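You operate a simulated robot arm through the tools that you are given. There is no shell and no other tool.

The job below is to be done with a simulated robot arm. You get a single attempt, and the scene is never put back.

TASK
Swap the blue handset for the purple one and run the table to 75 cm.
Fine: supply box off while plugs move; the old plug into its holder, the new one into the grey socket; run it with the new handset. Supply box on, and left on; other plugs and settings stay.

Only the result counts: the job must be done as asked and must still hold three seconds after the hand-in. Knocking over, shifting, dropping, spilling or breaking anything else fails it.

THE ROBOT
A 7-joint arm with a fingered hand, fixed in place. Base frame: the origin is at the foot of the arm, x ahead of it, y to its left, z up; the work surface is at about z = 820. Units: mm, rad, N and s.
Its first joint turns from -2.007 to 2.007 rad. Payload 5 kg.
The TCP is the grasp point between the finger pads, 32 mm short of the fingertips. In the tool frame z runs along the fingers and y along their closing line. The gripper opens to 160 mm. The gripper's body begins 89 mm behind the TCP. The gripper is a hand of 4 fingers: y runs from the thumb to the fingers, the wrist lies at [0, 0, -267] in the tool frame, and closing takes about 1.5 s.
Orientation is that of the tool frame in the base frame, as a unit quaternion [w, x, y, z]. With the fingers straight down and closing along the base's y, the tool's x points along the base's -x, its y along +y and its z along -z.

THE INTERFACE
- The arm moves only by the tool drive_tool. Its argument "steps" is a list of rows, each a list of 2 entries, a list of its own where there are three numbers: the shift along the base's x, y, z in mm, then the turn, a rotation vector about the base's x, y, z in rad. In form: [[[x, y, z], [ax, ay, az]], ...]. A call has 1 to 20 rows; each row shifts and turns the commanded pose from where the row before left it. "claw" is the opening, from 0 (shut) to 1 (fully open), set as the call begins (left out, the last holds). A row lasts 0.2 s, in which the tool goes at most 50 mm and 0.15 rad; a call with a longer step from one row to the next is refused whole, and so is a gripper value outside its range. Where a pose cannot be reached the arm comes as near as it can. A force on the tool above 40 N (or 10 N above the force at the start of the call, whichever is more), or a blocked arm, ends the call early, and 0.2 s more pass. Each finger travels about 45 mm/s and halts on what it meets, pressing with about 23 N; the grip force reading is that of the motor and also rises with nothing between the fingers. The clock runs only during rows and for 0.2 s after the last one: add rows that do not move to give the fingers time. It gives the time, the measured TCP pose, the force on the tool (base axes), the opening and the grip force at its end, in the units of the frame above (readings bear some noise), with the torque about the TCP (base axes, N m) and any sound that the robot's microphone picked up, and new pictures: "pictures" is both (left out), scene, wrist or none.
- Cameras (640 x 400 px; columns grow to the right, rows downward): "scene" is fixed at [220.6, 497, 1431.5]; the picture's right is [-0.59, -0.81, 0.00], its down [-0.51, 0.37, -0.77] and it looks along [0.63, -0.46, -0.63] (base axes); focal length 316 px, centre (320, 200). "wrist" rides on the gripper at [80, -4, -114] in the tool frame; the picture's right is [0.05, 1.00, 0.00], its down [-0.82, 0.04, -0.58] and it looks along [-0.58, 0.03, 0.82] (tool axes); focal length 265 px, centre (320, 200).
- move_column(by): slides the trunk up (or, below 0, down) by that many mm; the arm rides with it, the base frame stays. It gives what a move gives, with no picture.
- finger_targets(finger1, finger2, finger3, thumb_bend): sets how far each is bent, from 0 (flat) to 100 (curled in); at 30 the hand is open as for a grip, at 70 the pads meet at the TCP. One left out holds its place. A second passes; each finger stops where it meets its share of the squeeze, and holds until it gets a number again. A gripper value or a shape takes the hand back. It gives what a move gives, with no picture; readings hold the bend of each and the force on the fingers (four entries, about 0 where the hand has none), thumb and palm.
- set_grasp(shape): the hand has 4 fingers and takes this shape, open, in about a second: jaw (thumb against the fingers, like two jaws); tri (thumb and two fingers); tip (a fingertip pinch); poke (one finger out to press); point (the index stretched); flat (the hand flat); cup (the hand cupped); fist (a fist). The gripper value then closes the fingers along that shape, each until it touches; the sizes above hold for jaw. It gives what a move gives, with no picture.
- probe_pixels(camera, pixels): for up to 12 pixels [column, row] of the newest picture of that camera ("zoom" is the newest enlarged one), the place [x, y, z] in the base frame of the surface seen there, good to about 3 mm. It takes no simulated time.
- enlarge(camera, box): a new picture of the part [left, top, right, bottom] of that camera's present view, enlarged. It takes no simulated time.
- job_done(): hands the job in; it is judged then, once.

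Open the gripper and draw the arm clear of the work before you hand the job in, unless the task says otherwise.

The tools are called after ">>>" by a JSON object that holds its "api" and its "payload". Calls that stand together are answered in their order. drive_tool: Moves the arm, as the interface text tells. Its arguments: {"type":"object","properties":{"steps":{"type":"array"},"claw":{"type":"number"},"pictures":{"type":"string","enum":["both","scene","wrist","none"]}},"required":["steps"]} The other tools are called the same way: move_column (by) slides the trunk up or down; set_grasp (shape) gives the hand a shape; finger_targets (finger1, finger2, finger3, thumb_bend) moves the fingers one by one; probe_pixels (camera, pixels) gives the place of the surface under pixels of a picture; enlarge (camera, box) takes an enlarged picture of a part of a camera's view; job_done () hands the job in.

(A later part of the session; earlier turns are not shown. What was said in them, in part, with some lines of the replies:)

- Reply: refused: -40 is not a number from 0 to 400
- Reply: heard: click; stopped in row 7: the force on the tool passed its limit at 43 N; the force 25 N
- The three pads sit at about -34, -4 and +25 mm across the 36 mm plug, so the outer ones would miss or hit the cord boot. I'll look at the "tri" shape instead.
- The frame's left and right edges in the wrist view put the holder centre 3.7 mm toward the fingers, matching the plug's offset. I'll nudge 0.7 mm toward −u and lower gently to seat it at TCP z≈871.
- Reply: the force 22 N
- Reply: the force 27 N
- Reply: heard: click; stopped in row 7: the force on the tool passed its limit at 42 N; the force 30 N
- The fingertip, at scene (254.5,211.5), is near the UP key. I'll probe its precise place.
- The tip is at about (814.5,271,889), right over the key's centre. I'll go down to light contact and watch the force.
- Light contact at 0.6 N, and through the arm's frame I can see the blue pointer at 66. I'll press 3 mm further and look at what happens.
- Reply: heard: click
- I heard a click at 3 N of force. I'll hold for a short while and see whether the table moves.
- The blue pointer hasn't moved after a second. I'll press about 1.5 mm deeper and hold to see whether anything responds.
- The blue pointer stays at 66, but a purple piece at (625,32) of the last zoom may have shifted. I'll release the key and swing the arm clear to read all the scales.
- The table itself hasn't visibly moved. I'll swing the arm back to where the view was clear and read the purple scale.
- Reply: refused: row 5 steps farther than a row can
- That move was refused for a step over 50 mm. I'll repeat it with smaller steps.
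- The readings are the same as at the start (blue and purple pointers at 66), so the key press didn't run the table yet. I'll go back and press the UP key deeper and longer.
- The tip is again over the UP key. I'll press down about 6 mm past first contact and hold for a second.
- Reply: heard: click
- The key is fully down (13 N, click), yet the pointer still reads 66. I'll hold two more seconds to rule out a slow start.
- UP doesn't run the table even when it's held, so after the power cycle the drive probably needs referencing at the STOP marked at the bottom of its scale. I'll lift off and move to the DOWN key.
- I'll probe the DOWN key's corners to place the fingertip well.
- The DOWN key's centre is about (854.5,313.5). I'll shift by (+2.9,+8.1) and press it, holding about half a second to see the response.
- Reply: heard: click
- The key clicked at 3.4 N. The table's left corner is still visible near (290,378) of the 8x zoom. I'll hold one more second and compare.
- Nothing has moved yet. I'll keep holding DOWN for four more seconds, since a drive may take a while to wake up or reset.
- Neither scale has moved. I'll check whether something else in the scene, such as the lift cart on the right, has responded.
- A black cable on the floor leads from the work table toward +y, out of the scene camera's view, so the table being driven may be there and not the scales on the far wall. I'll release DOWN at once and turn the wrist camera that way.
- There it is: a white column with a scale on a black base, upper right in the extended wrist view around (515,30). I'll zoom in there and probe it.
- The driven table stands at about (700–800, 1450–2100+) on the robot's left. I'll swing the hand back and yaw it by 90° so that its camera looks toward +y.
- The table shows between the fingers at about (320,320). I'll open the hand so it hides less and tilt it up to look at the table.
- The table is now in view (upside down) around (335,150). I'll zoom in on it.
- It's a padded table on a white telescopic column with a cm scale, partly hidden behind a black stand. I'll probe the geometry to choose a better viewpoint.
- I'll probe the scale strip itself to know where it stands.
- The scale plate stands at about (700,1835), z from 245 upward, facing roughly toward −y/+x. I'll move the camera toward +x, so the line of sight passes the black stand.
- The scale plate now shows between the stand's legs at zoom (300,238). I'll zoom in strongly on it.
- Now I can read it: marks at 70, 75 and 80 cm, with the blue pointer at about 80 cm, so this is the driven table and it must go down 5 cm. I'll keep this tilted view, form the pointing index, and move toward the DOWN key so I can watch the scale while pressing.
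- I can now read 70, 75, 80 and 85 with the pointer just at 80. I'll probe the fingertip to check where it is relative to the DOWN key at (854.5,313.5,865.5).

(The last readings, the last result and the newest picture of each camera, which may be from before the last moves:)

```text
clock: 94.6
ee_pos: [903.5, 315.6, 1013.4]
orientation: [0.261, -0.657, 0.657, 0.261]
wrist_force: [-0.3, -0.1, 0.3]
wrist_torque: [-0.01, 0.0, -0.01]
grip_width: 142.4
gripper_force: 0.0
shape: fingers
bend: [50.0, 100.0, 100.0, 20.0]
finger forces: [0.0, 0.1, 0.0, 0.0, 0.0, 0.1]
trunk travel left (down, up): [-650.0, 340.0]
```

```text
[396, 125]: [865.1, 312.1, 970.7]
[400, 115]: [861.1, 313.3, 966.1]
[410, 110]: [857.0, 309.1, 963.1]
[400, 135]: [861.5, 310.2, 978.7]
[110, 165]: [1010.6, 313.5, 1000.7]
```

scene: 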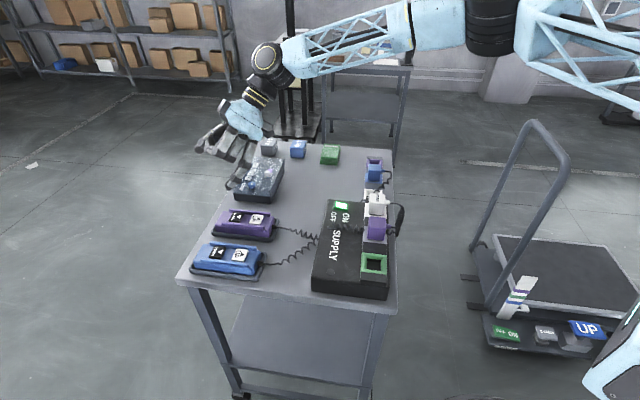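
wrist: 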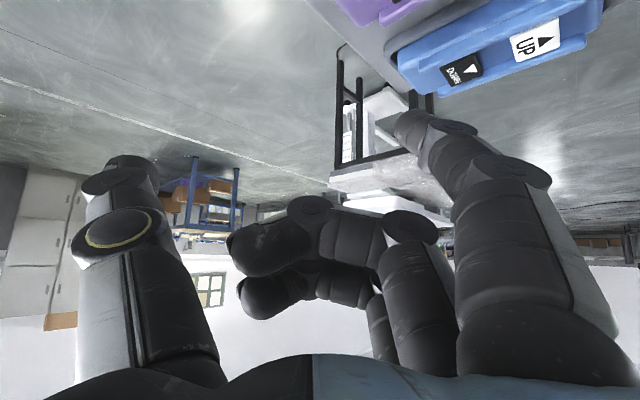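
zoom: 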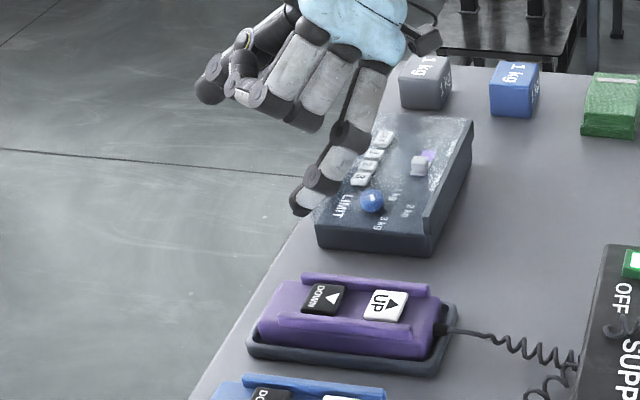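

The tip is at about (855,312,961), directly above the DOWN key. I'll descend to about 8 mm above the key and check the view of the scale.

>>> {"api": "drive_tool", "payload": {"steps": [[[0, 1, -30], [0, 0, 0]], [[0, 0, -30], [0, 0, 0]], [[0, 0, -18], [0, 0, 0]], [[0, 0, -9], [0, 0, 0]], [[0, 0, 0], [0, 0, 0]]], "pictures": "both"}}

>>> {"api": "enlarge", "payload": {"camera": "wrist", "box": [318, 125, 368, 165]}}

>>> {"api": "enlarge", "payload": {"camera": "scene", "box": [200, 150, 290, 250]}}

```text
clock: 95.8
ee_pos: [904.2, 316.4, 923.3]
orientation: [0.261, -0.657, 0.658, 0.261]
wrist_force: [-0.8, -0.1, -0.4]
wrist_torque: [-0.01, 0.01, 0.0]
grip_width: 142.7
gripper_force: 0.0
shape: fingers
bend: [50.0, 100.0, 100.0, 20.0]
finger forces: [0.1, 0.0, 0.0, 0.0, 0.1, 0.0]
trunk travel left (down, up): [-650.0, 340.0]
```

scene: 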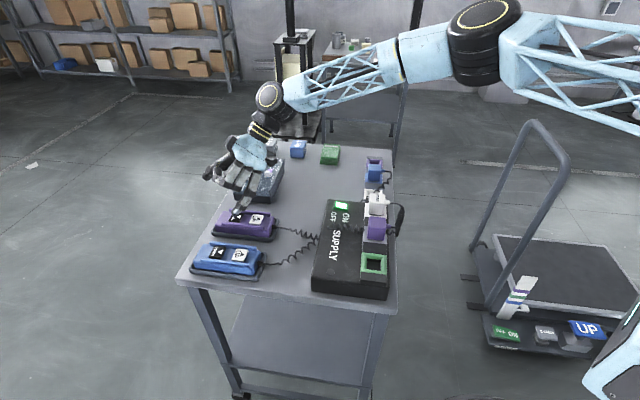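
wrist: 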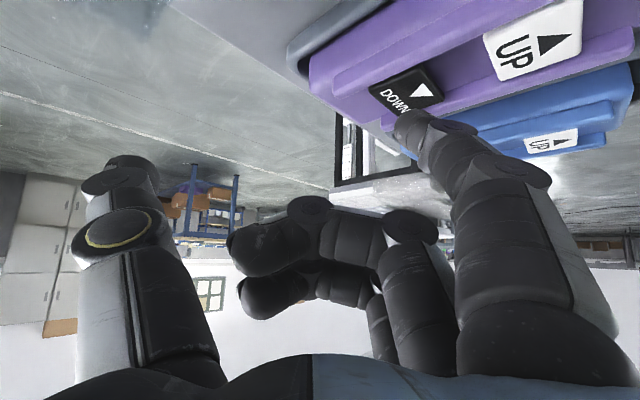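

```text
10.00 times, centred on (343, 145) of wrist
```

zoom: 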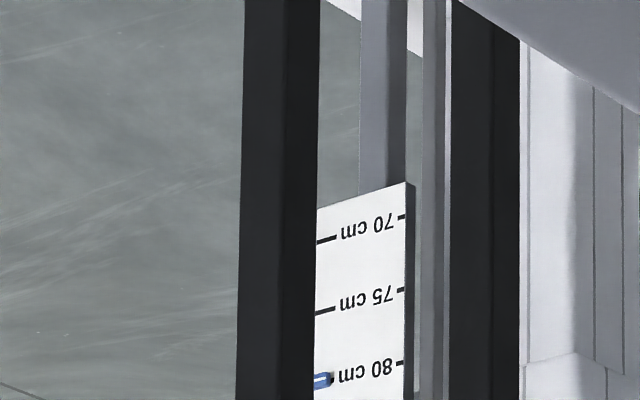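

```text
4.00 times, centred on (245, 200) of scene
```

zoom: 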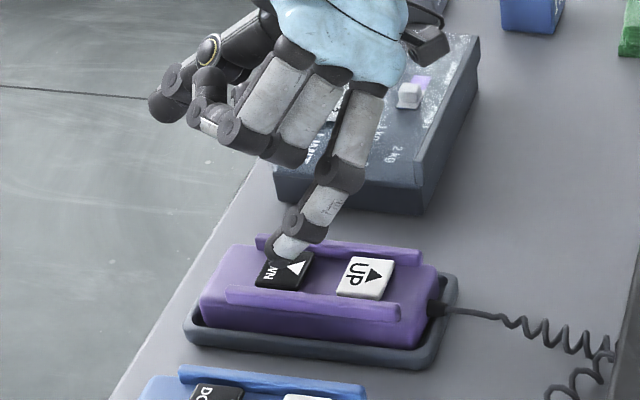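

The scale is readable while pressing: the pointer is at about 79.9. I'll lower gently onto the DOWN key and stop just after the click.

>>> {"api": "drive_tool", "payload": {"steps": [[[0, 0, -3], [0, 0, 0]], [[0, 0, -2], [0, 0, 0]], [[0, 0, -1.5], [0, 0, 0]], [[0, 0, -1], [0, 0, 0]]], "pictures": "both"}}

>>> {"api": "enlarge", "payload": {"camera": "wrist", "box": [318, 125, 368, 165]}}

```text
clock: 96.8
ee_pos: [903.2, 316.0, 917.7]
orientation: [-0.259, 0.658, -0.657, -0.261]
wrist_force: [0.2, -0.9, 0.5]
wrist_torque: [-0.02, 0.05, 0.04]
grip_width: 142.4
gripper_force: 0.3
shape: fingers
bend: [50.0, 100.0, 100.0, 20.0]
finger forces: [0.7, 0.0, 0.1, 0.0, 0.0, 0.1]
trunk travel left (down, up): [-650.0, 340.0]
```

scene: 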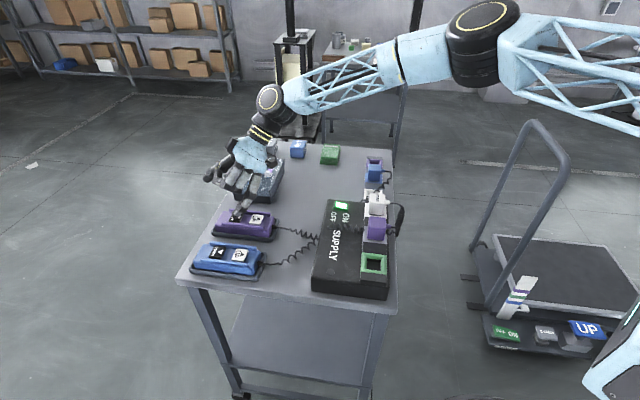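
wrist: 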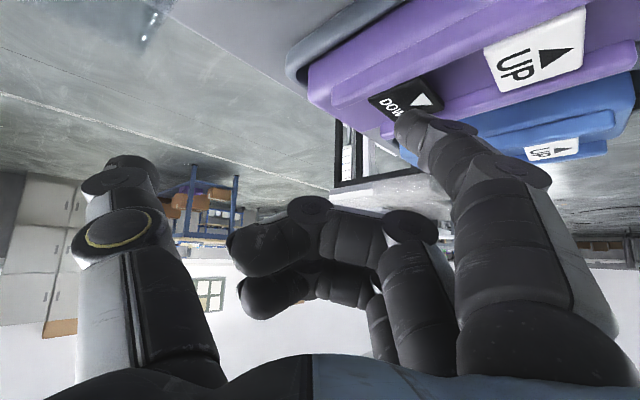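

```text
10.00 times, centred on (343, 145) of wrist
```

zoom: 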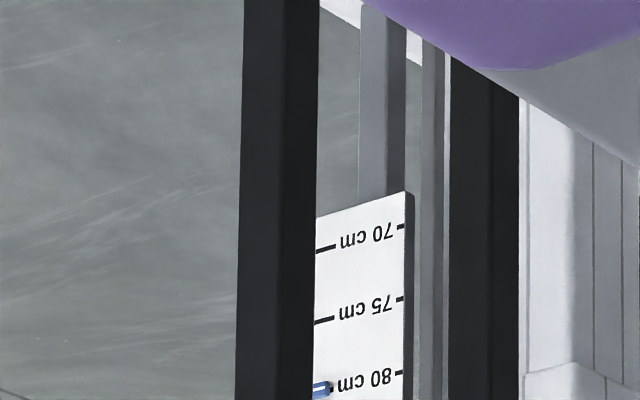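

Light contact, no click yet, pointer unchanged. I'll press 2 mm further.

>>> {"api": "drive_tool", "payload": {"steps": [[[0, 0, -1], [0, 0, 0]], [[0, 0, -1], [0, 0, 0]]], "pictures": "wrist"}}

>>> {"api": "enlarge", "payload": {"camera": "wrist", "box": [318, 128, 368, 168]}}

```text
clock: 97.4
ee_pos: [903.7, 315.8, 916.0]
orientation: [0.261, -0.657, 0.657, 0.262]
wrist_force: [0.2, -0.2, 0.3]
wrist_torque: [0.0, 0.09, 0.01]
grip_width: 142.4
gripper_force: 1.8
shape: fingers
bend: [50.0, 100.0, 100.0, 20.0]
finger forces: [1.8, 0.0, 0.1, 0.0, 0.0, 0.1]
trunk travel left (down, up): [-650.0, 340.0]
```

wrist: 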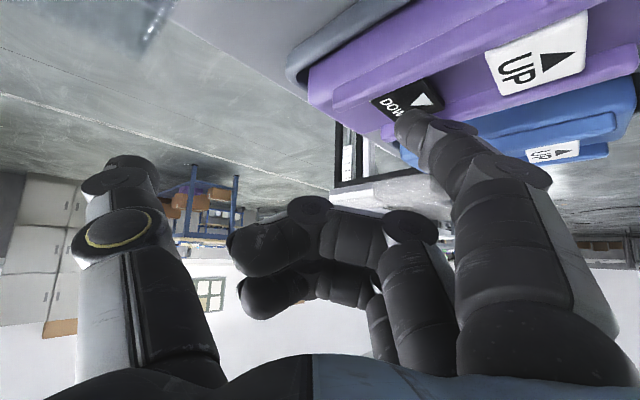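

```text
10.00 times, centred on (343, 148) of wrist
```

zoom: 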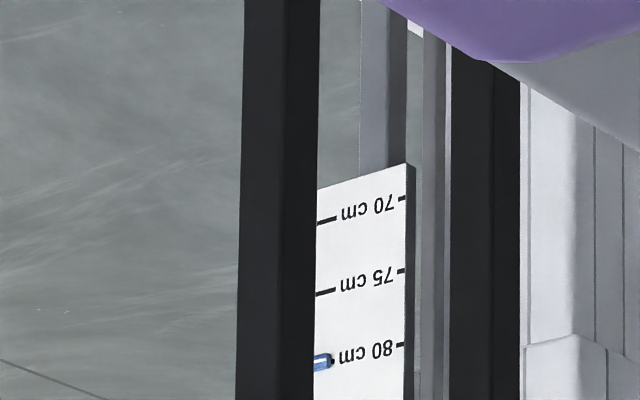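

No click yet at 1.8 N. I'll press a little more.

>>> {"api": "drive_tool", "payload": {"steps": [[[0, 0, -1], [0, 0, 0]]], "pictures": "wrist"}}

>>> {"api": "enlarge", "payload": {"camera": "wrist", "box": [318, 128, 368, 168]}}

```text
clock: 97.8
ee_pos: [902.9, 316.9, 914.4]
orientation: [-0.261, 0.657, -0.657, -0.262]
wrist_force: [-0.3, -0.8, 2.0]
wrist_torque: [-0.03, 0.17, 0.04]
grip_width: 142.1
gripper_force: 0.5
shape: fingers
bend: [50.0, 100.0, 100.0, 20.0]
finger forces: [2.4, 0.0, 0.1, 0.0, 0.0, 0.0]
trunk travel left (down, up): [-650.0, 340.0]
heard: click
```

wrist: 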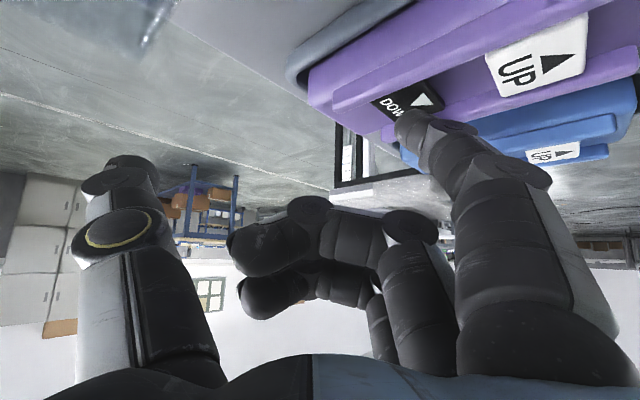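

```text
10.00 times, centred on (343, 148) of wrist
```

zoom: 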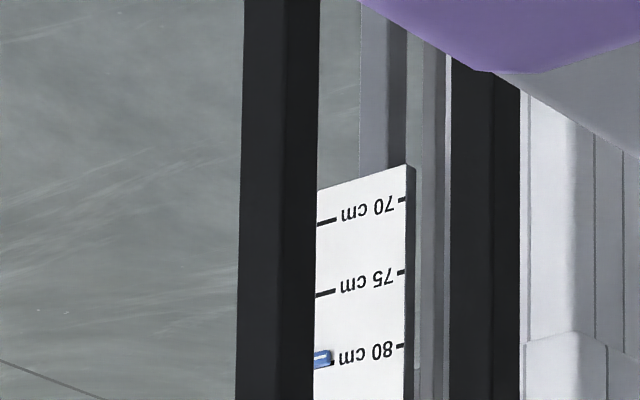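

Click, and the pointer has started toward lower values. I'll hold for two more rows and measure the speed.

>>> {"api": "drive_tool", "payload": {"steps": [[[0, 0, 0], [0, 0, 0]], [[0, 0, 0], [0, 0, 0]]], "pictures": "wrist"}}

>>> {"api": "enlarge", "payload": {"camera": "wrist", "box": [318, 128, 368, 168]}}

```text
clock: 98.4
ee_pos: [902.9, 316.3, 914.3]
orientation: [0.261, -0.657, 0.657, 0.262]
wrist_force: [-0.4, -0.3, 1.8]
wrist_torque: [0.0, 0.14, 0.0]
grip_width: 142.4
gripper_force: 1.4
shape: fingers
bend: [50.0, 100.0, 100.0, 20.0]
finger forces: [2.5, 0.0, 0.0, 0.1, 0.0, 0.1]
trunk travel left (down, up): [-650.0, 340.0]
```

wrist: 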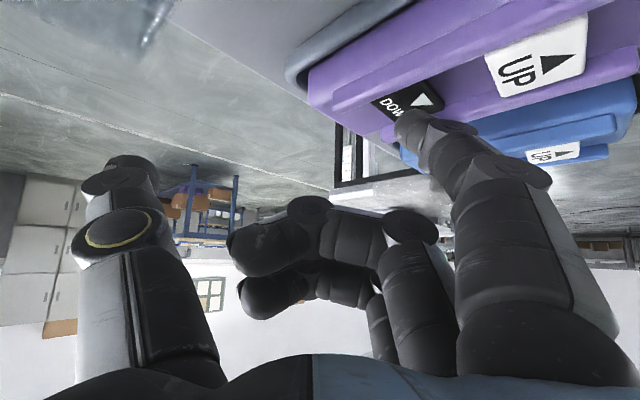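

```text
10.00 times, centred on (343, 148) of wrist
```

zoom: 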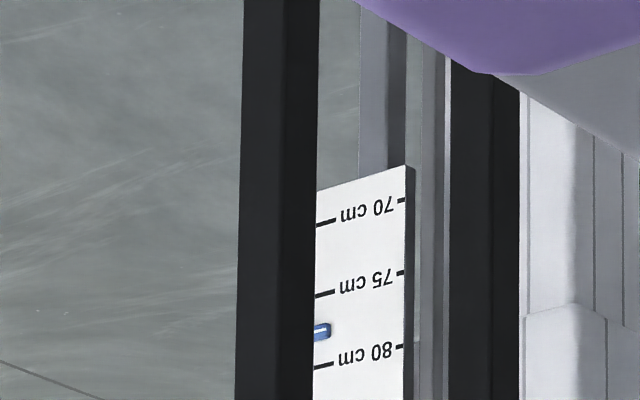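

The pointer now reads about 77.6, having moved roughly 2 cm in 0.6 s. I'll hold one more row, then lift off.

>>> {"api": "drive_tool", "payload": {"steps": [[[0, 0, 0], [0, 0, 0]], [[0, 0, 5], [0, 0, 0]], [[0, 0, 0], [0, 0, 0]]], "pictures": "wrist"}}

>>> {"api": "enlarge", "payload": {"camera": "wrist", "box": [318, 128, 368, 168]}}

```text
clock: 99.2
ee_pos: [903.2, 315.5, 918.3]
orientation: [0.261, -0.657, 0.657, 0.262]
wrist_force: [0.1, 0.6, -1.2]
wrist_torque: [0.0, 0.02, -0.03]
grip_width: 142.5
gripper_force: 0.0
shape: fingers
bend: [50.0, 100.0, 100.0, 20.0]
finger forces: [0.1, 0.0, 0.1, 0.1, 0.1, 0.0]
trunk travel left (down, up): [-650.0, 340.0]
```

wrist: 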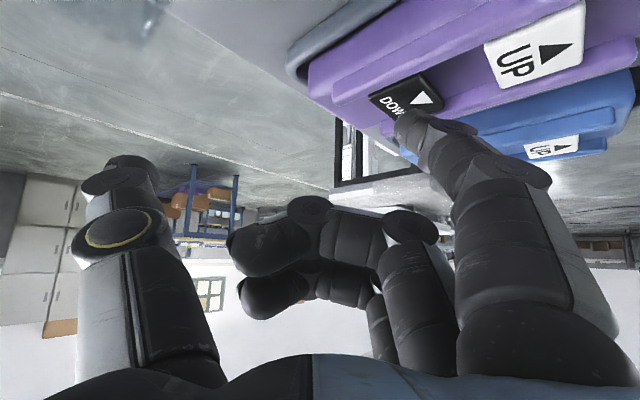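

```text
10.00 times, centred on (343, 148) of wrist
```

zoom: 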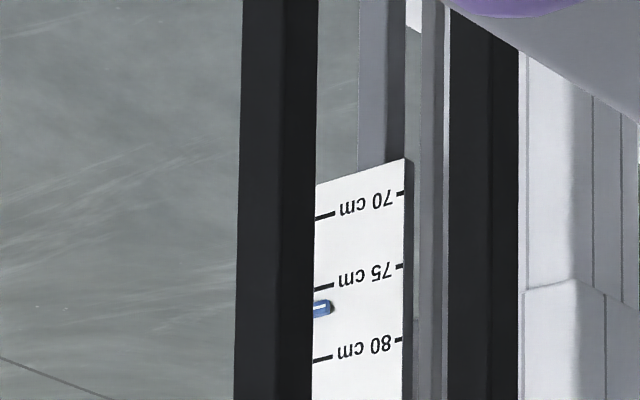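

The pointer reads about 76.5. I'll give a short tap: press, one row hold, and lift.

>>> {"api": "drive_tool", "payload": {"steps": [[[0, 0, -5], [0, 0, 0]], [[0, 0, 0], [0, 0, 0]], [[0, 0, 5], [0, 0, 0]], [[0, 0, 0], [0, 0, 0]]], "pictures": "wrist"}}

>>> {"api": "enlarge", "payload": {"camera": "wrist", "box": [318, 128, 368, 168]}}

>>> {"api": "enlarge", "payload": {"camera": "wrist", "box": [336, 144, 360, 168]}}

```text
clock: 100.2
ee_pos: [902.4, 316.3, 920.0]
orientation: [0.26, -0.657, 0.658, 0.261]
wrist_force: [-0.7, -0.1, 0.9]
wrist_torque: [0.02, -0.01, 0.01]
grip_width: 142.2
gripper_force: 0.0
shape: fingers
bend: [50.0, 100.0, 100.0, 20.0]
finger forces: [0.0, 0.0, 0.0, 0.1, 0.1, 0.0]
trunk travel left (down, up): [-650.0, 340.0]
heard: click
```

wrist: 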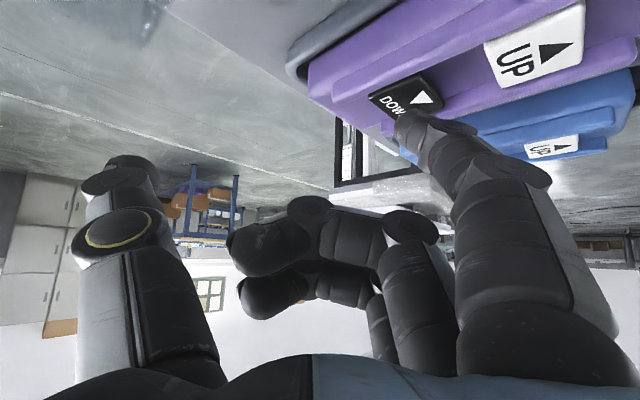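

```text
10.00 times, centred on (343, 148) of wrist
```

zoom: 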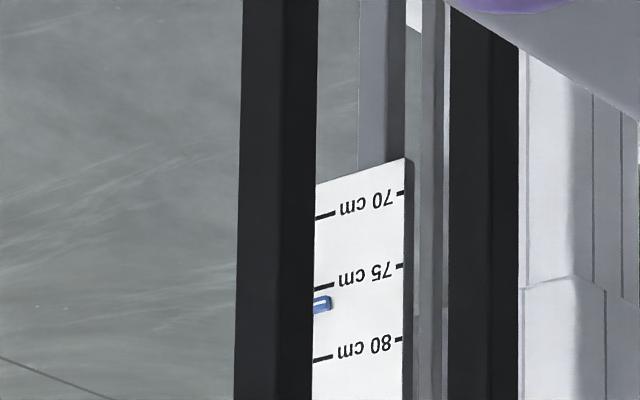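

```text
16.00 times, centred on (348, 156) of wrist
```

zoom: 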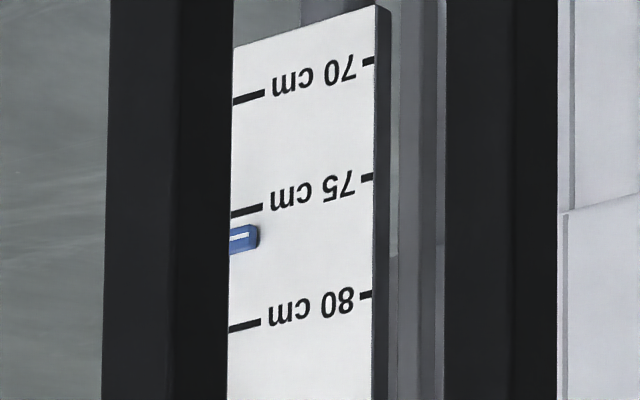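

The tap moved it about 0.4 cm to roughly 76.1. One row longer should add about 0.65 cm, so I'll press with a two-row hold.

>>> {"api": "drive_tool", "payload": {"steps": [[[0, 0, -5], [0, 0, 0]], [[0, 0, 0], [0, 0, 0]], [[0, 0, 0], [0, 0, 0]], [[0, 0, 5], [0, 0, 0]], [[0, 0, 0], [0, 0, 0]]], "pictures": "wrist"}}

>>> {"api": "enlarge", "payload": {"camera": "wrist", "box": [336, 144, 360, 168]}}

```text
clock: 101.4
ee_pos: [903.7, 315.6, 920.6]
orientation: [-0.261, 0.657, -0.657, -0.261]
wrist_force: [0.7, -0.1, 0.0]
wrist_torque: [0.02, -0.03, -0.01]
grip_width: 142.3
gripper_force: 0.1
shape: fingers
bend: [50.0, 100.0, 100.0, 20.0]
finger forces: [0.0, 0.1, 0.0, 0.0, 0.0, 0.0]
trunk travel left (down, up): [-650.0, 340.0]
heard: click
```

wrist: 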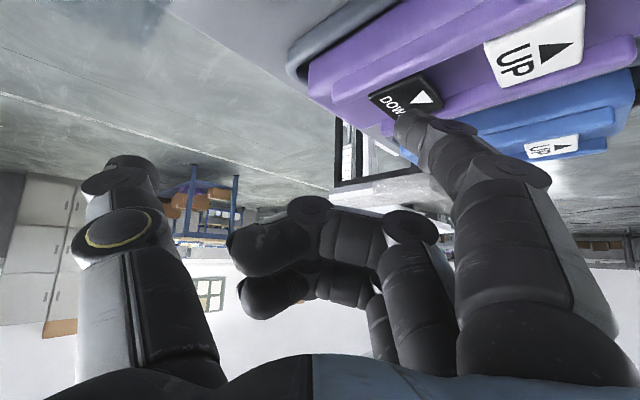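

```text
16.00 times, centred on (348, 156) of wrist
```

zoom: 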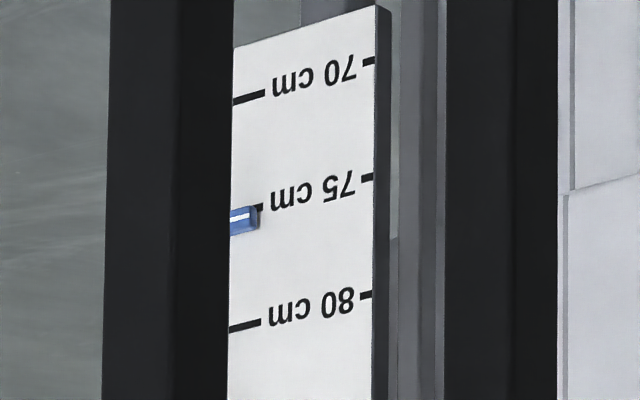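

The pointer now looks like about 75.2, but it stands in front of the plate and I'm viewing it from above, so there may be parallax. I'll lift off and measure the table-top height and pointer by probing from a clearer pose.

>>> {"api": "drive_tool", "payload": {"steps": [[[0, 0, 15], [0, 0, 0]], [[0, 0, 35], [0, 0, 0]], [[0, 0, 40], [0, 0, 0]], [[0, 0, 40], [0, 0, 0]], [[-18, 27, 25], [-0.05, 0, 0]], [[-18, 27, 25], [-0.05, 0, 0]], [[-18, 26, 0], [0, 0, 0]], [[0, 0, 0], [0, 0, 0]]], "pictures": "wrist"}}

>>> {"api": "enlarge", "payload": {"camera": "wrist", "box": [300, 100, 460, 250]}}

>>> {"api": "enlarge", "payload": {"camera": "wrist", "box": [328, 128, 354, 158]}}

```text
clock: 103.2
ee_pos: [850.2, 395.4, 1098.6]
orientation: [0.228, -0.669, 0.67, 0.229]
wrist_force: [0.7, -0.4, 0.1]
wrist_torque: [0.02, -0.01, -0.02]
grip_width: 142.5
gripper_force: 0.1
shape: fingers
bend: [50.0, 100.0, 100.0, 20.0]
finger forces: [0.0, 0.1, 0.0, 0.1, 0.0, 0.0]
trunk travel left (down, up): [-650.0, 340.0]
```

wrist: 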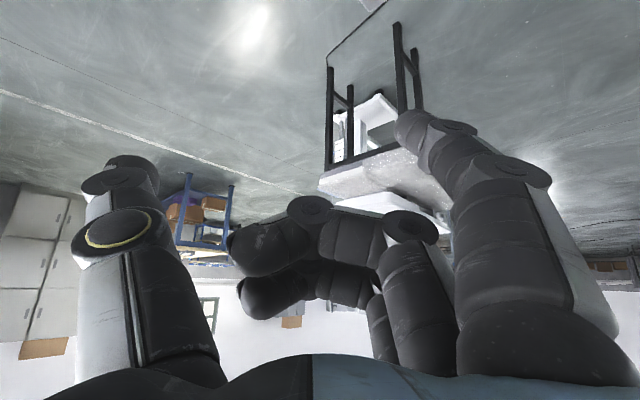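

```text
2.67 times, centred on (380, 175) of wrist
```

zoom: 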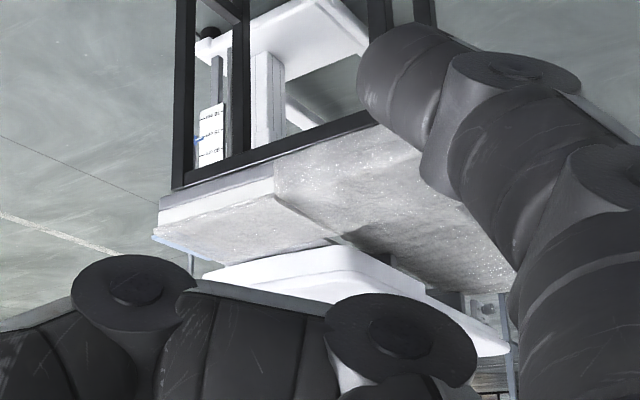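

```text
13.33 times, centred on (341, 143) of wrist
```

zoom: 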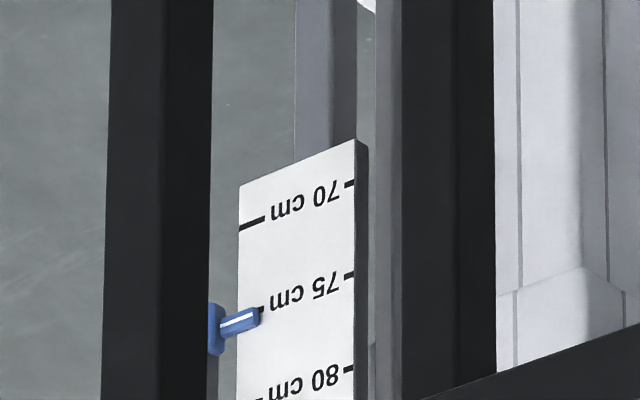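

I'll probe the parts of the table now: the white top, the frosted slabs, the pointer and the scale ticks.

>>> {"api": "probe_pixels", "payload": {"camera": "zoom", "pixels": [[240, 321], [250, 318], [232, 324], [214, 330], [252, 221], [250, 312], [345, 275], [347, 183], [348, 370], [300, 250]]}}

>>> {"api": "probe_pixels", "payload": {"camera": "wrist", "pixels": [[365, 205], [375, 208], [360, 200], [385, 205], [395, 208], [345, 180], [360, 185], [400, 175], [420, 190], [345, 192], [370, 203], [410, 207]]}}

```text
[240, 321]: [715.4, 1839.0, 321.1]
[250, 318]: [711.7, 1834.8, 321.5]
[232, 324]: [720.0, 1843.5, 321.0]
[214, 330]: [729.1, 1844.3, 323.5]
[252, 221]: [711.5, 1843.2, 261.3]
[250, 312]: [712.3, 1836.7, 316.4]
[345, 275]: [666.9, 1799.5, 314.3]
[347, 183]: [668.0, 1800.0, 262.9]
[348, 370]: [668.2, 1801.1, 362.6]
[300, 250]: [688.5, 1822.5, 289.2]
```

```text
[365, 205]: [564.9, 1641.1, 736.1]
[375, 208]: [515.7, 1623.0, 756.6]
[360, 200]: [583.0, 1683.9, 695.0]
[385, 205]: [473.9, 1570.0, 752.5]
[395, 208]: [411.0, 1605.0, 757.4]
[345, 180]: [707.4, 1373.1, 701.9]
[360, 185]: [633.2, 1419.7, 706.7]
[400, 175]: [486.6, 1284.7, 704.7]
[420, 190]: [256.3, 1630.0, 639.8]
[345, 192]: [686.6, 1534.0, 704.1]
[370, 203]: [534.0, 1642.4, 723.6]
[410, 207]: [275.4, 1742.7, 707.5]
```

The pointer's z (≈321) against the 75 tick (≈313), and the white table top's z (≈755), both give about 75.5 cm once parallax is removed. I'll go back to the DOWN key for one more short tap.

>>> {"api": "drive_tool", "payload": {"steps": [[[18, -26, 0], [0, 0, 0]], [[18, -27, -25], [0.05, 0, 0]], [[18, -27, -25], [0.05, 0, 0]], [[0, 0, -40], [0, 0, 0]], [[0, 0, -40], [0, 0, 0]], [[0, 0, -35], [0, 0, 0]], [[0, 0, -13], [0, 0, 0]], [[0, 0, 0], [0, 0, 0]]], "pictures": "both"}}

>>> {"api": "enlarge", "payload": {"camera": "wrist", "box": [336, 144, 360, 168]}}

>>> {"api": "enlarge", "payload": {"camera": "scene", "box": [215, 170, 285, 250]}}

```text
clock: 105.0
ee_pos: [904.4, 314.3, 920.6]
orientation: [0.26, -0.657, 0.658, 0.261]
wrist_force: [0.4, -0.3, 0.1]
wrist_torque: [0.03, -0.03, 0.04]
grip_width: 142.3
gripper_force: 0.1
shape: fingers
bend: [50.0, 100.0, 100.0, 20.0]
finger forces: [0.1, 0.0, 0.1, 0.0, 0.0, 0.1]
trunk travel left (down, up): [-650.0, 340.0]
```

scene: 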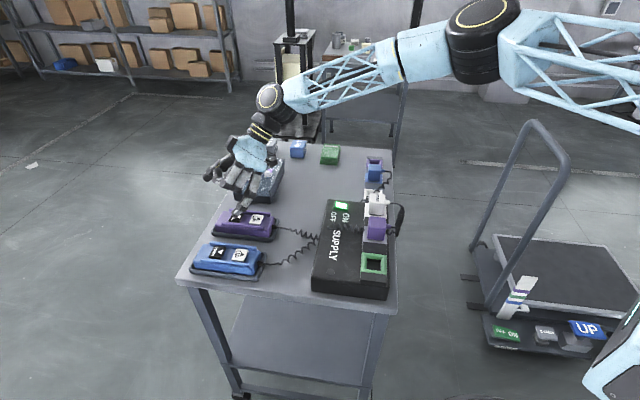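
wrist: 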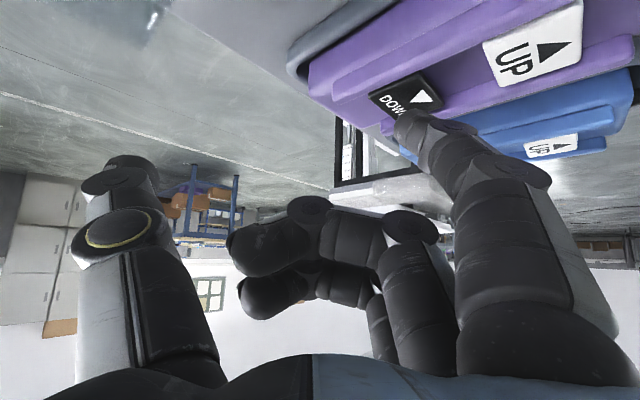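

```text
16.00 times, centred on (348, 156) of wrist
```

zoom: 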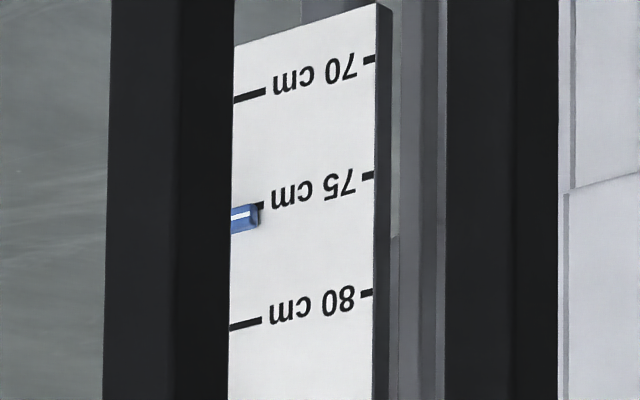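

```text
5.00 times, centred on (250, 210) of scene
```

zoom: 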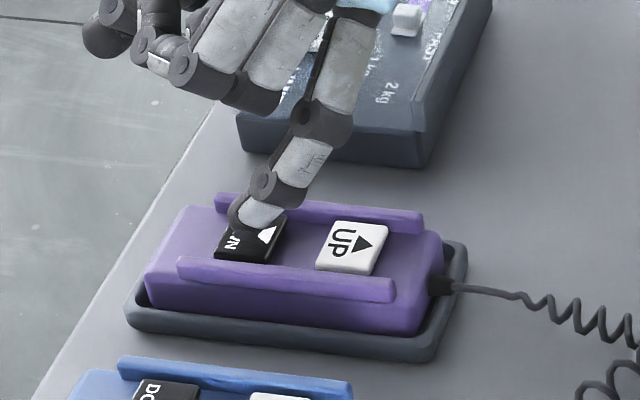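

The pointer shows 75.16 apparent (about 75.45 true). I'll give the same short tap as before, which moved it 0.4 cm.

>>> {"api": "drive_tool", "payload": {"steps": [[[0, 0, -5], [0, 0, 0]], [[0, 0, 0], [0, 0, 0]], [[0, 0, 5], [0, 0, 0]], [[0, 0, 0], [0, 0, 0]]], "pictures": "wrist"}}

>>> {"api": "enlarge", "payload": {"camera": "wrist", "box": [336, 144, 360, 168]}}

```text
clock: 106.0
ee_pos: [903.7, 316.1, 921.8]
orientation: [0.26, -0.657, 0.658, 0.261]
wrist_force: [-0.9, 0.1, -0.6]
wrist_torque: [-0.02, -0.01, 0.05]
grip_width: 142.3
gripper_force: 0.0
shape: fingers
bend: [50.0, 100.0, 100.0, 20.0]
finger forces: [0.0, 0.0, 0.1, 0.0, 0.0, 0.1]
trunk travel left (down, up): [-650.0, 340.0]
```

wrist: 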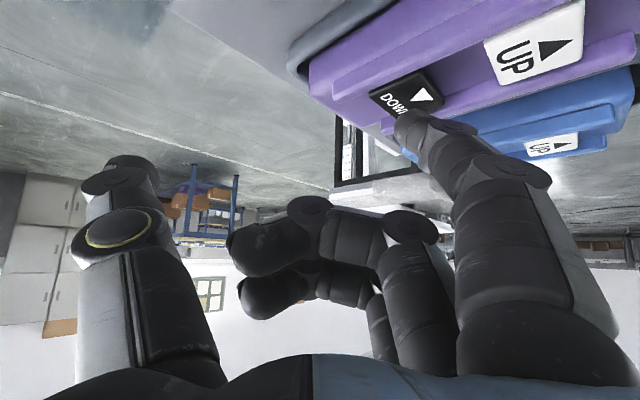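

```text
16.00 times, centred on (348, 156) of wrist
```

zoom: 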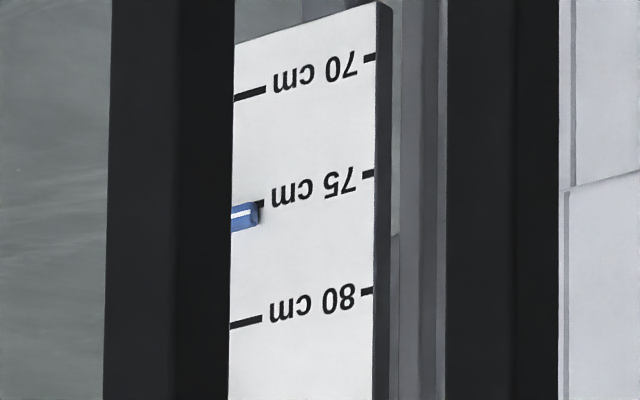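

No click that time, since the finger started about 1 mm higher. I'll repeat the tap with a 6.3 mm stroke.

>>> {"api": "drive_tool", "payload": {"steps": [[[0, 0, -6.3], [0, 0, 0]], [[0, 0, 0], [0, 0, 0]], [[0, 0, 6.3], [0, 0, 0]], [[0, 0, 0], [0, 0, 0]]], "pictures": "wrist"}}

>>> {"api": "enlarge", "payload": {"camera": "wrist", "box": [336, 144, 360, 168]}}

```text
clock: 107.0
ee_pos: [903.0, 315.9, 921.1]
orientation: [-0.261, 0.657, -0.657, -0.262]
wrist_force: [1.0, -1.2, -0.3]
wrist_torque: [0.01, 0.01, 0.0]
grip_width: 142.6
gripper_force: 0.1
shape: fingers
bend: [50.0, 100.0, 100.0, 20.0]
finger forces: [0.1, 0.0, 0.1, 0.1, 0.0, 0.1]
trunk travel left (down, up): [-650.0, 340.0]
heard: click
```

wrist: 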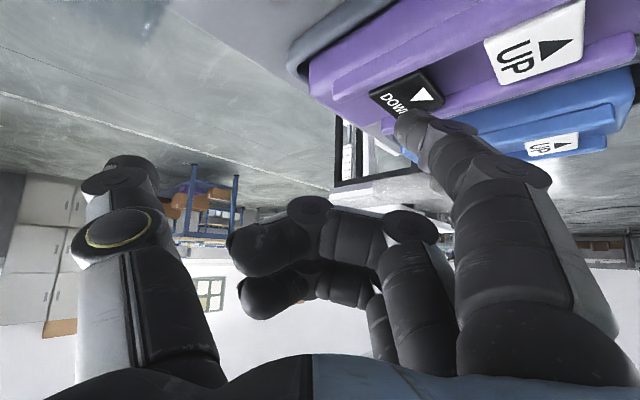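

```text
16.00 times, centred on (348, 156) of wrist
```

zoom: 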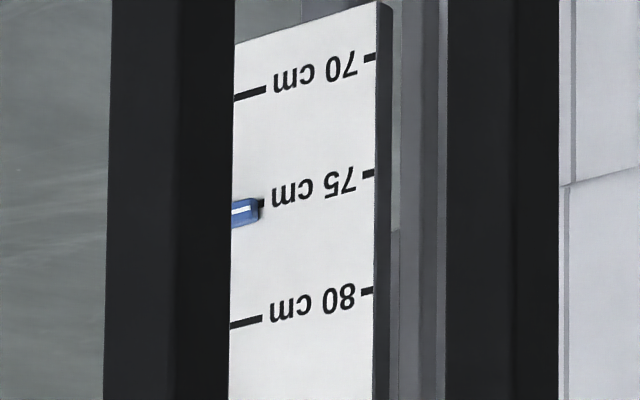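

It moved a little, to about 75.0 apparent (about 75.25 true). One more small tap.

>>> {"api": "drive_tool", "payload": {"steps": [[[0, 0, -6.5], [0, 0, 0]], [[0, 0, 0], [0, 0, 0]], [[0, 0, 6.5], [0, 0, 0]], [[0, 0, 0], [0, 0, 0]]], "pictures": "wrist"}}

>>> {"api": "enlarge", "payload": {"camera": "wrist", "box": [336, 144, 360, 168]}}

```text
clock: 108.0
ee_pos: [902.9, 316.3, 921.9]
orientation: [0.261, -0.657, 0.658, 0.261]
wrist_force: [0.1, 0.1, 0.4]
wrist_torque: [0.02, -0.02, -0.02]
grip_width: 142.4
gripper_force: 0.0
shape: fingers
bend: [50.0, 100.0, 100.0, 20.0]
finger forces: [0.0, 0.1, 0.0, 0.0, 0.1, 0.1]
trunk travel left (down, up): [-650.0, 340.0]
heard: click
```

wrist: 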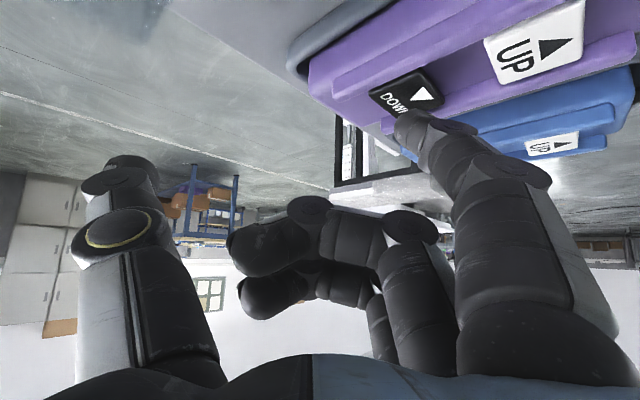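

```text
16.00 times, centred on (348, 156) of wrist
```

zoom: 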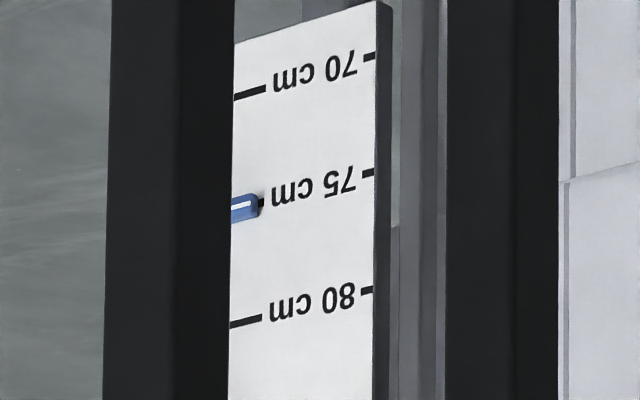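

The pointer is now at about 74.8 apparent, roughly 75.1 true. I'll lift off and verify by probing from the viewing pose, opening the hand for a clearer view.

>>> {"api": "drive_tool", "payload": {"steps": [[[0, 0, 15], [0, 0, 0]], [[0, 0, 35], [0, 0, 0]], [[0, 0, 40], [0, 0, 0]], [[0, 0, 40], [0, 0, 0]], [[-18, 27, 25], [-0.05, 0, 0]], [[-18, 27, 25], [-0.05, 0, 0]], [[-18, 26, 0], [0, 0, 0]], [[0, 0, 0], [0, 0, 0]]], "pictures": "none"}}

>>> {"api": "set_grasp", "payload": {"shape": "jaw"}}

>>> {"api": "drive_tool", "payload": {"steps": [[[0, 0, 0], [0, 0, 0]], [[0, 0, 0], [0, 0, 0]], [[0, 0, 0], [0, 0, 0]]], "pictures": "both"}}

>>> {"api": "enlarge", "payload": {"camera": "wrist", "box": [328, 128, 354, 158]}}

>>> {"api": "probe_pixels", "payload": {"camera": "zoom", "pixels": [[230, 318], [240, 315], [250, 311], [236, 318], [246, 312], [252, 221], [246, 223], [258, 219], [347, 275], [347, 183], [347, 369], [350, 275]]}}

>>> {"api": "enlarge", "payload": {"camera": "wrist", "box": [310, 140, 470, 250]}}

```text
clock: 109.8
ee_pos: [850.3, 396.2, 1102.2]
orientation: [0.228, -0.669, 0.67, 0.228]
wrist_force: [-0.6, 0.0, -0.5]
wrist_torque: [0.03, 0.01, 0.01]
grip_width: 142.4
gripper_force: 0.0
shape: fingers
bend: [50.0, 100.0, 100.0, 20.0]
finger forces: [0.0, 0.0, 0.0, 0.0, 0.0, 0.0]
trunk travel left (down, up): [-650.0, 340.0]
```

```text
clock: 110.7
ee_pos: [851.1, 396.2, 1101.1]
orientation: [0.228, -0.669, 0.669, 0.228]
wrist_force: [0.1, 0.5, 0.4]
wrist_torque: [0.02, -0.01, -0.01]
grip_width: 160.3
gripper_force: 0.0
shape: jaw
bend: [30.0, 30.0, 30.0, 30.0]
finger forces: [0.0, 0.1, 0.1, 0.0, 0.0, 0.0]
trunk travel left (down, up): [-650.0, 340.0]
```

```text
clock: 111.5
ee_pos: [850.3, 397.0, 1101.7]
orientation: [-0.227, 0.67, -0.669, -0.228]
wrist_force: [0.2, -0.1, 0.7]
wrist_torque: [0.0, 0.0, 0.02]
grip_width: 160.1
gripper_force: 0.0
shape: jaw
bend: [30.0, 30.0, 30.0, 30.0]
finger forces: [0.0, 0.0, 0.0, 0.0, 0.1, 0.0]
trunk travel left (down, up): [-650.0, 340.0]
```

scene: 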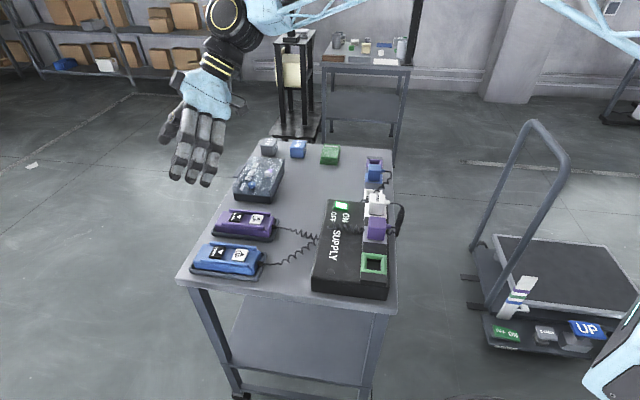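
wrist: 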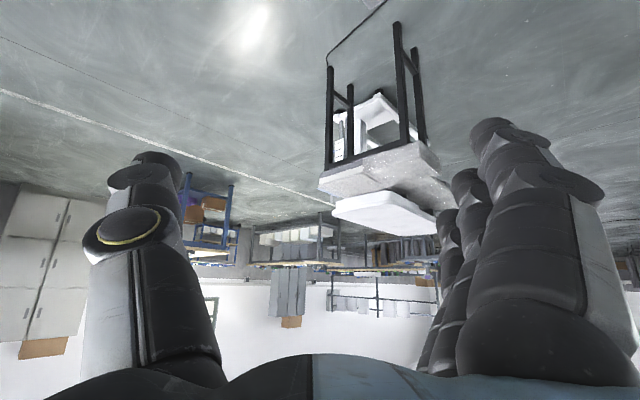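

```text
13.33 times, centred on (341, 143) of wrist
```

zoom: 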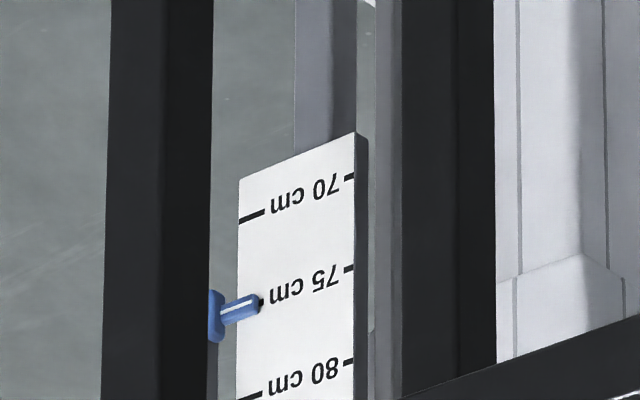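

```text
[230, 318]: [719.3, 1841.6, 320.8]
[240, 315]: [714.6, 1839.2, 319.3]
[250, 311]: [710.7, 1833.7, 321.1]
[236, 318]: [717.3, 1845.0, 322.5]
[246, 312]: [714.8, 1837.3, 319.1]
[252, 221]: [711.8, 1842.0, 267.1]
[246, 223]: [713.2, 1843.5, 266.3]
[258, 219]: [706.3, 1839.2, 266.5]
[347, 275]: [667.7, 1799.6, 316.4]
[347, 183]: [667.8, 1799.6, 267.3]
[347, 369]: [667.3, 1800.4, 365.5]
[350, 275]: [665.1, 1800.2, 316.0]
```

```text
3.64 times, centred on (390, 195) of wrist
```

zoom: 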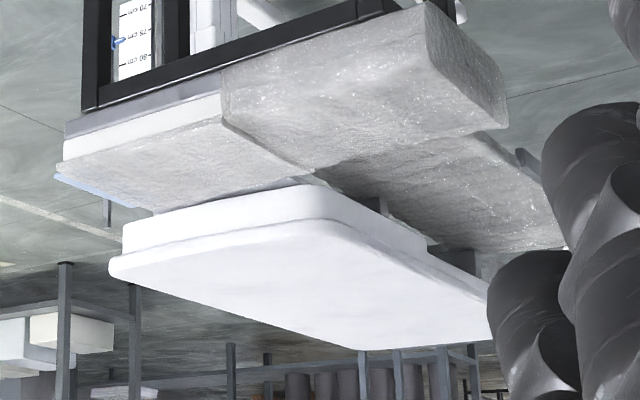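

I'll probe many points on the white table top in this zoom to average its height.

>>> {"api": "probe_pixels", "payload": {"camera": "zoom", "pixels": [[160, 265], [200, 275], [240, 270], [280, 260], [300, 290], [330, 300], [340, 270], [370, 300], [400, 320], [420, 310], [440, 320], [380, 330]]}}

>>> {"api": "probe_pixels", "payload": {"camera": "zoom", "pixels": [[180, 260], [220, 290], [260, 285], [300, 265], [320, 320], [350, 310], [290, 245], [400, 300], [300, 150], [430, 110], [120, 170], [440, 200]]}}

```text
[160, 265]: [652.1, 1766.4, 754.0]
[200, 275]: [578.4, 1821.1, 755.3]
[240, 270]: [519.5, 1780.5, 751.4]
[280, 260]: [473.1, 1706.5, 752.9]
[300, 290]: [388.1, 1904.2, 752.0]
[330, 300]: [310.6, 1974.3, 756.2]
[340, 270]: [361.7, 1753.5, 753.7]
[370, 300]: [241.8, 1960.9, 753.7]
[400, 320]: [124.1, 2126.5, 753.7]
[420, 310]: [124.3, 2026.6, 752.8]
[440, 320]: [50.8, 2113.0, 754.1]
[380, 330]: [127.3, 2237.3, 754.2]
```

```text
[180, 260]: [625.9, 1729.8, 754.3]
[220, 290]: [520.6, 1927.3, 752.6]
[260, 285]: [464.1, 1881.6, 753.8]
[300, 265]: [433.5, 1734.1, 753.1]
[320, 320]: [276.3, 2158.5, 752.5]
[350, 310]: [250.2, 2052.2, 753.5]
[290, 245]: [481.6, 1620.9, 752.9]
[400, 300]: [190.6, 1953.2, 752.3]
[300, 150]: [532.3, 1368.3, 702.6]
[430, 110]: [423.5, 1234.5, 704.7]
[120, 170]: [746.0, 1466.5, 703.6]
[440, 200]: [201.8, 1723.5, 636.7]
```

The white top averages about 753 mm with a floor bias of about +1 mm, so it's near 75.2 cm. I'll take one more careful comparison of the pointer line against the ticks.

>>> {"api": "enlarge", "payload": {"camera": "wrist", "box": [330, 136, 348, 158]}}

```text
16.00 times, centred on (339, 147) of wrist
```

zoom: 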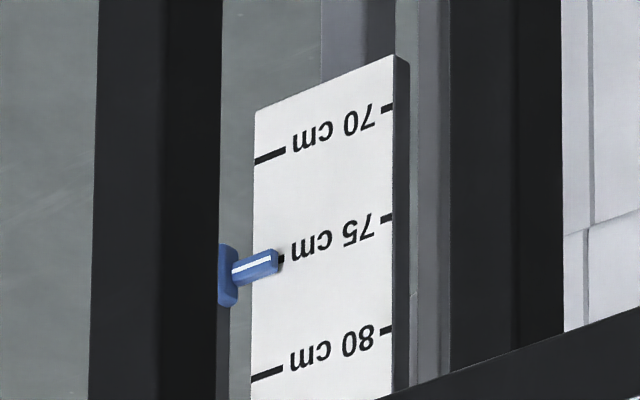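

>>> {"api": "probe_pixels", "payload": {"camera": "zoom", "pixels": [[242, 268], [250, 265], [256, 263], [262, 262], [268, 260], [272, 259], [265, 157], [275, 153], [388, 106], [388, 218], [388, 330], [262, 376]]}}

>>> {"api": "probe_pixels", "payload": {"camera": "zoom", "pixels": [[245, 267], [253, 264], [259, 263], [265, 261], [270, 260], [260, 158], [270, 155], [386, 107], [386, 219], [386, 331], [270, 374], [258, 378]]}}

```text
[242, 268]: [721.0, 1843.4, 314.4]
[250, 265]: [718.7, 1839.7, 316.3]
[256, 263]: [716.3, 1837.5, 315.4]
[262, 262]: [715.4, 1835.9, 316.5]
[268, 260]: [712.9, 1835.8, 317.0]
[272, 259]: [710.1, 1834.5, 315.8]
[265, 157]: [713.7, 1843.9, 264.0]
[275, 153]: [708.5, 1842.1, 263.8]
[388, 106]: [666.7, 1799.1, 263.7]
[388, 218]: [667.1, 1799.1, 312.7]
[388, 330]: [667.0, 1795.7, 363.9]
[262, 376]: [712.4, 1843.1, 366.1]
```

```text
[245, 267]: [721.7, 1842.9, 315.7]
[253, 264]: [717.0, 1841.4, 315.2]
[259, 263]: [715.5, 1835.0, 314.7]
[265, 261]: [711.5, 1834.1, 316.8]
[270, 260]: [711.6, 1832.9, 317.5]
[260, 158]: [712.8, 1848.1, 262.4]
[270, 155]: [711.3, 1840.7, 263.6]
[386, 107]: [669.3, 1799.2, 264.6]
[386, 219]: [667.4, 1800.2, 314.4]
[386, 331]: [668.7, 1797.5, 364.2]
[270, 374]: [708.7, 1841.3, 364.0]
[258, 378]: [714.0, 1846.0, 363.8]
```

The pointer line averages z=315.9 against 313.9 for the 75 tick, so the table is at 75.2 cm, which agrees with the top height. I'll draw the arm back clear and up, untilting the hand, and then inspect everything one last time.

>>> {"api": "drive_tool", "payload": {"steps": [[[-25, -15, 20], [-0.13, 0, 0]], [[-25, -20, 20], [-0.13, 0, 0]], [[-25, -25, 20], [-0.13, 0, 0]], [[-25, -25, 15], [-0.13, 0, 0]], [[-25, -25, 10], [-0.13, 0, 0]], [[-25, -25, 0], [0, 0, 0]], [[-20, -30, 0], [0, 0, 0]], [[0, 0, 0], [0, 0, 0]]], "pictures": "both"}}

>>> {"api": "enlarge", "payload": {"camera": "scene", "box": [300, 140, 420, 310]}}

>>> {"api": "enlarge", "payload": {"camera": "scene", "box": [180, 130, 340, 290]}}

>>> {"api": "enlarge", "payload": {"camera": "scene", "box": [340, 145, 400, 215]}}

```text
clock: 113.3
ee_pos: [680.7, 231.9, 1186.9]
orientation: [0.002, -0.706, 0.708, 0.004]
wrist_force: [-0.1, 0.9, -0.5]
wrist_torque: [-0.02, 0.03, 0.01]
grip_width: 160.1
gripper_force: 0.1
shape: jaw
bend: [30.0, 30.0, 30.0, 30.0]
finger forces: [0.1, 0.0, 0.0, 0.0, 0.0, 0.0]
trunk travel left (down, up): [-650.0, 340.0]
```

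scene: 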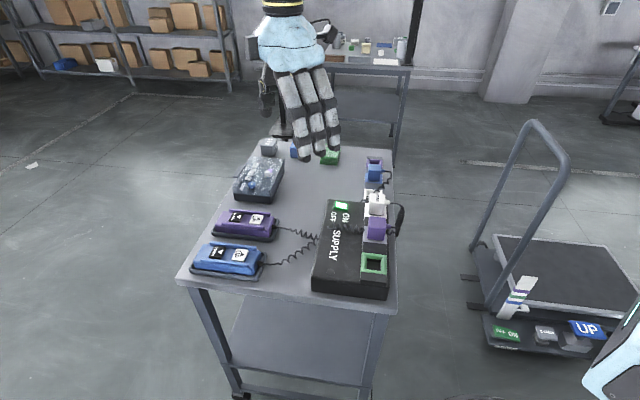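
wrist: 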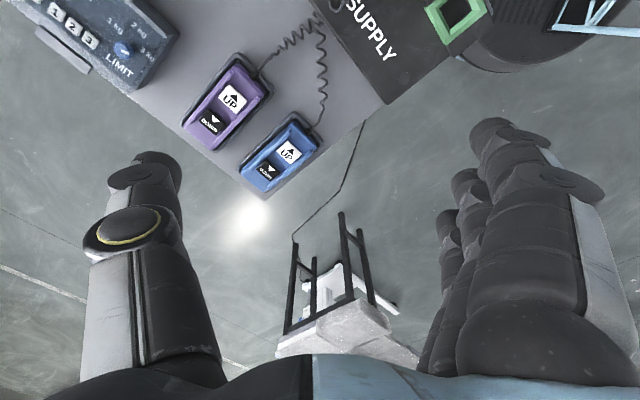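

```text
2.35 times, centred on (360, 225) of scene
```

zoom: 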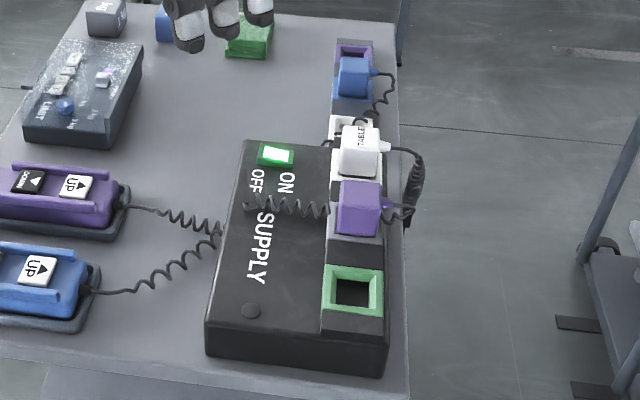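

```text
2.50 times, centred on (260, 210) of scene
```

zoom: 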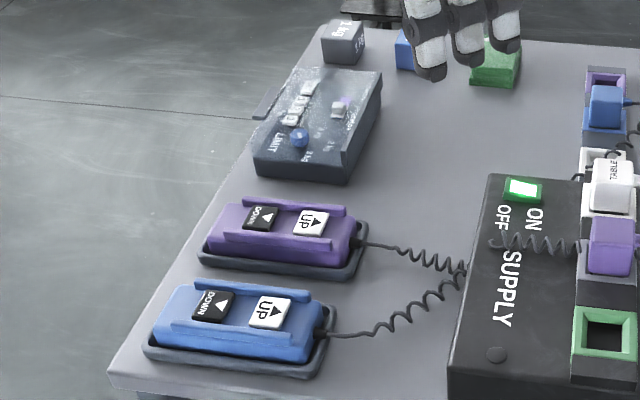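

```text
5.71 times, centred on (370, 180) of scene
```

zoom: 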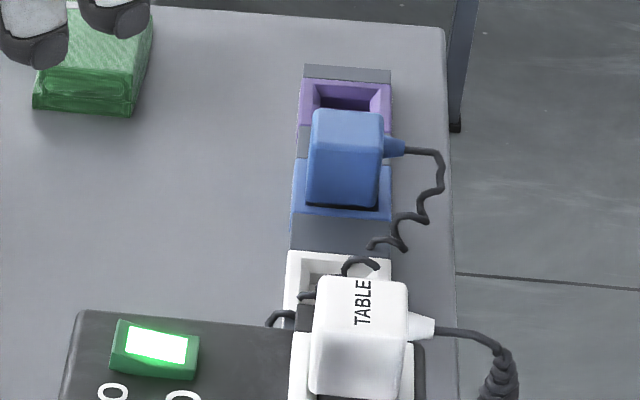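

The final check shows the supply light on, the blue plug seated in its blue holder, and the purple plug in the grey socket. The table is at about 75 cm, everything else is where it was, and the hand is open and clear, so I'm handing in.

>>> {"api": "job_done", "payload": {}}

```text
The job is handed in.
```

The handsets are swapped and the table is at about 75 cm (I measured 75.2), run there with the purple handset. The job is handed in; no result has come back yet.

- **Plugs:** With the supply box off, I moved the blue plug from the grey socket to the blue holder. The purple plug went from its holder into the grey socket.
- **Supply:** The box went back on before I ran the table, and it was still on at the last look.
- **Height:** I took 75.2 cm from the table's own scale, and the height of the table top agrees to within a few millimetres.
- **Extra runs:** I first pressed UP and then DOWN for several seconds each while watching a different table on the far wall. When I found the right one, to the robot's left and out of the scene camera's view, it stood at about 80 cm, and I brought it down from there. I never saw its starting height or those first movements, but nothing around it looked disturbed afterwards.
- **Everything else:** The TABLE plug, the limit box settings and the other items on the work table look unchanged. The hand is open and clear.
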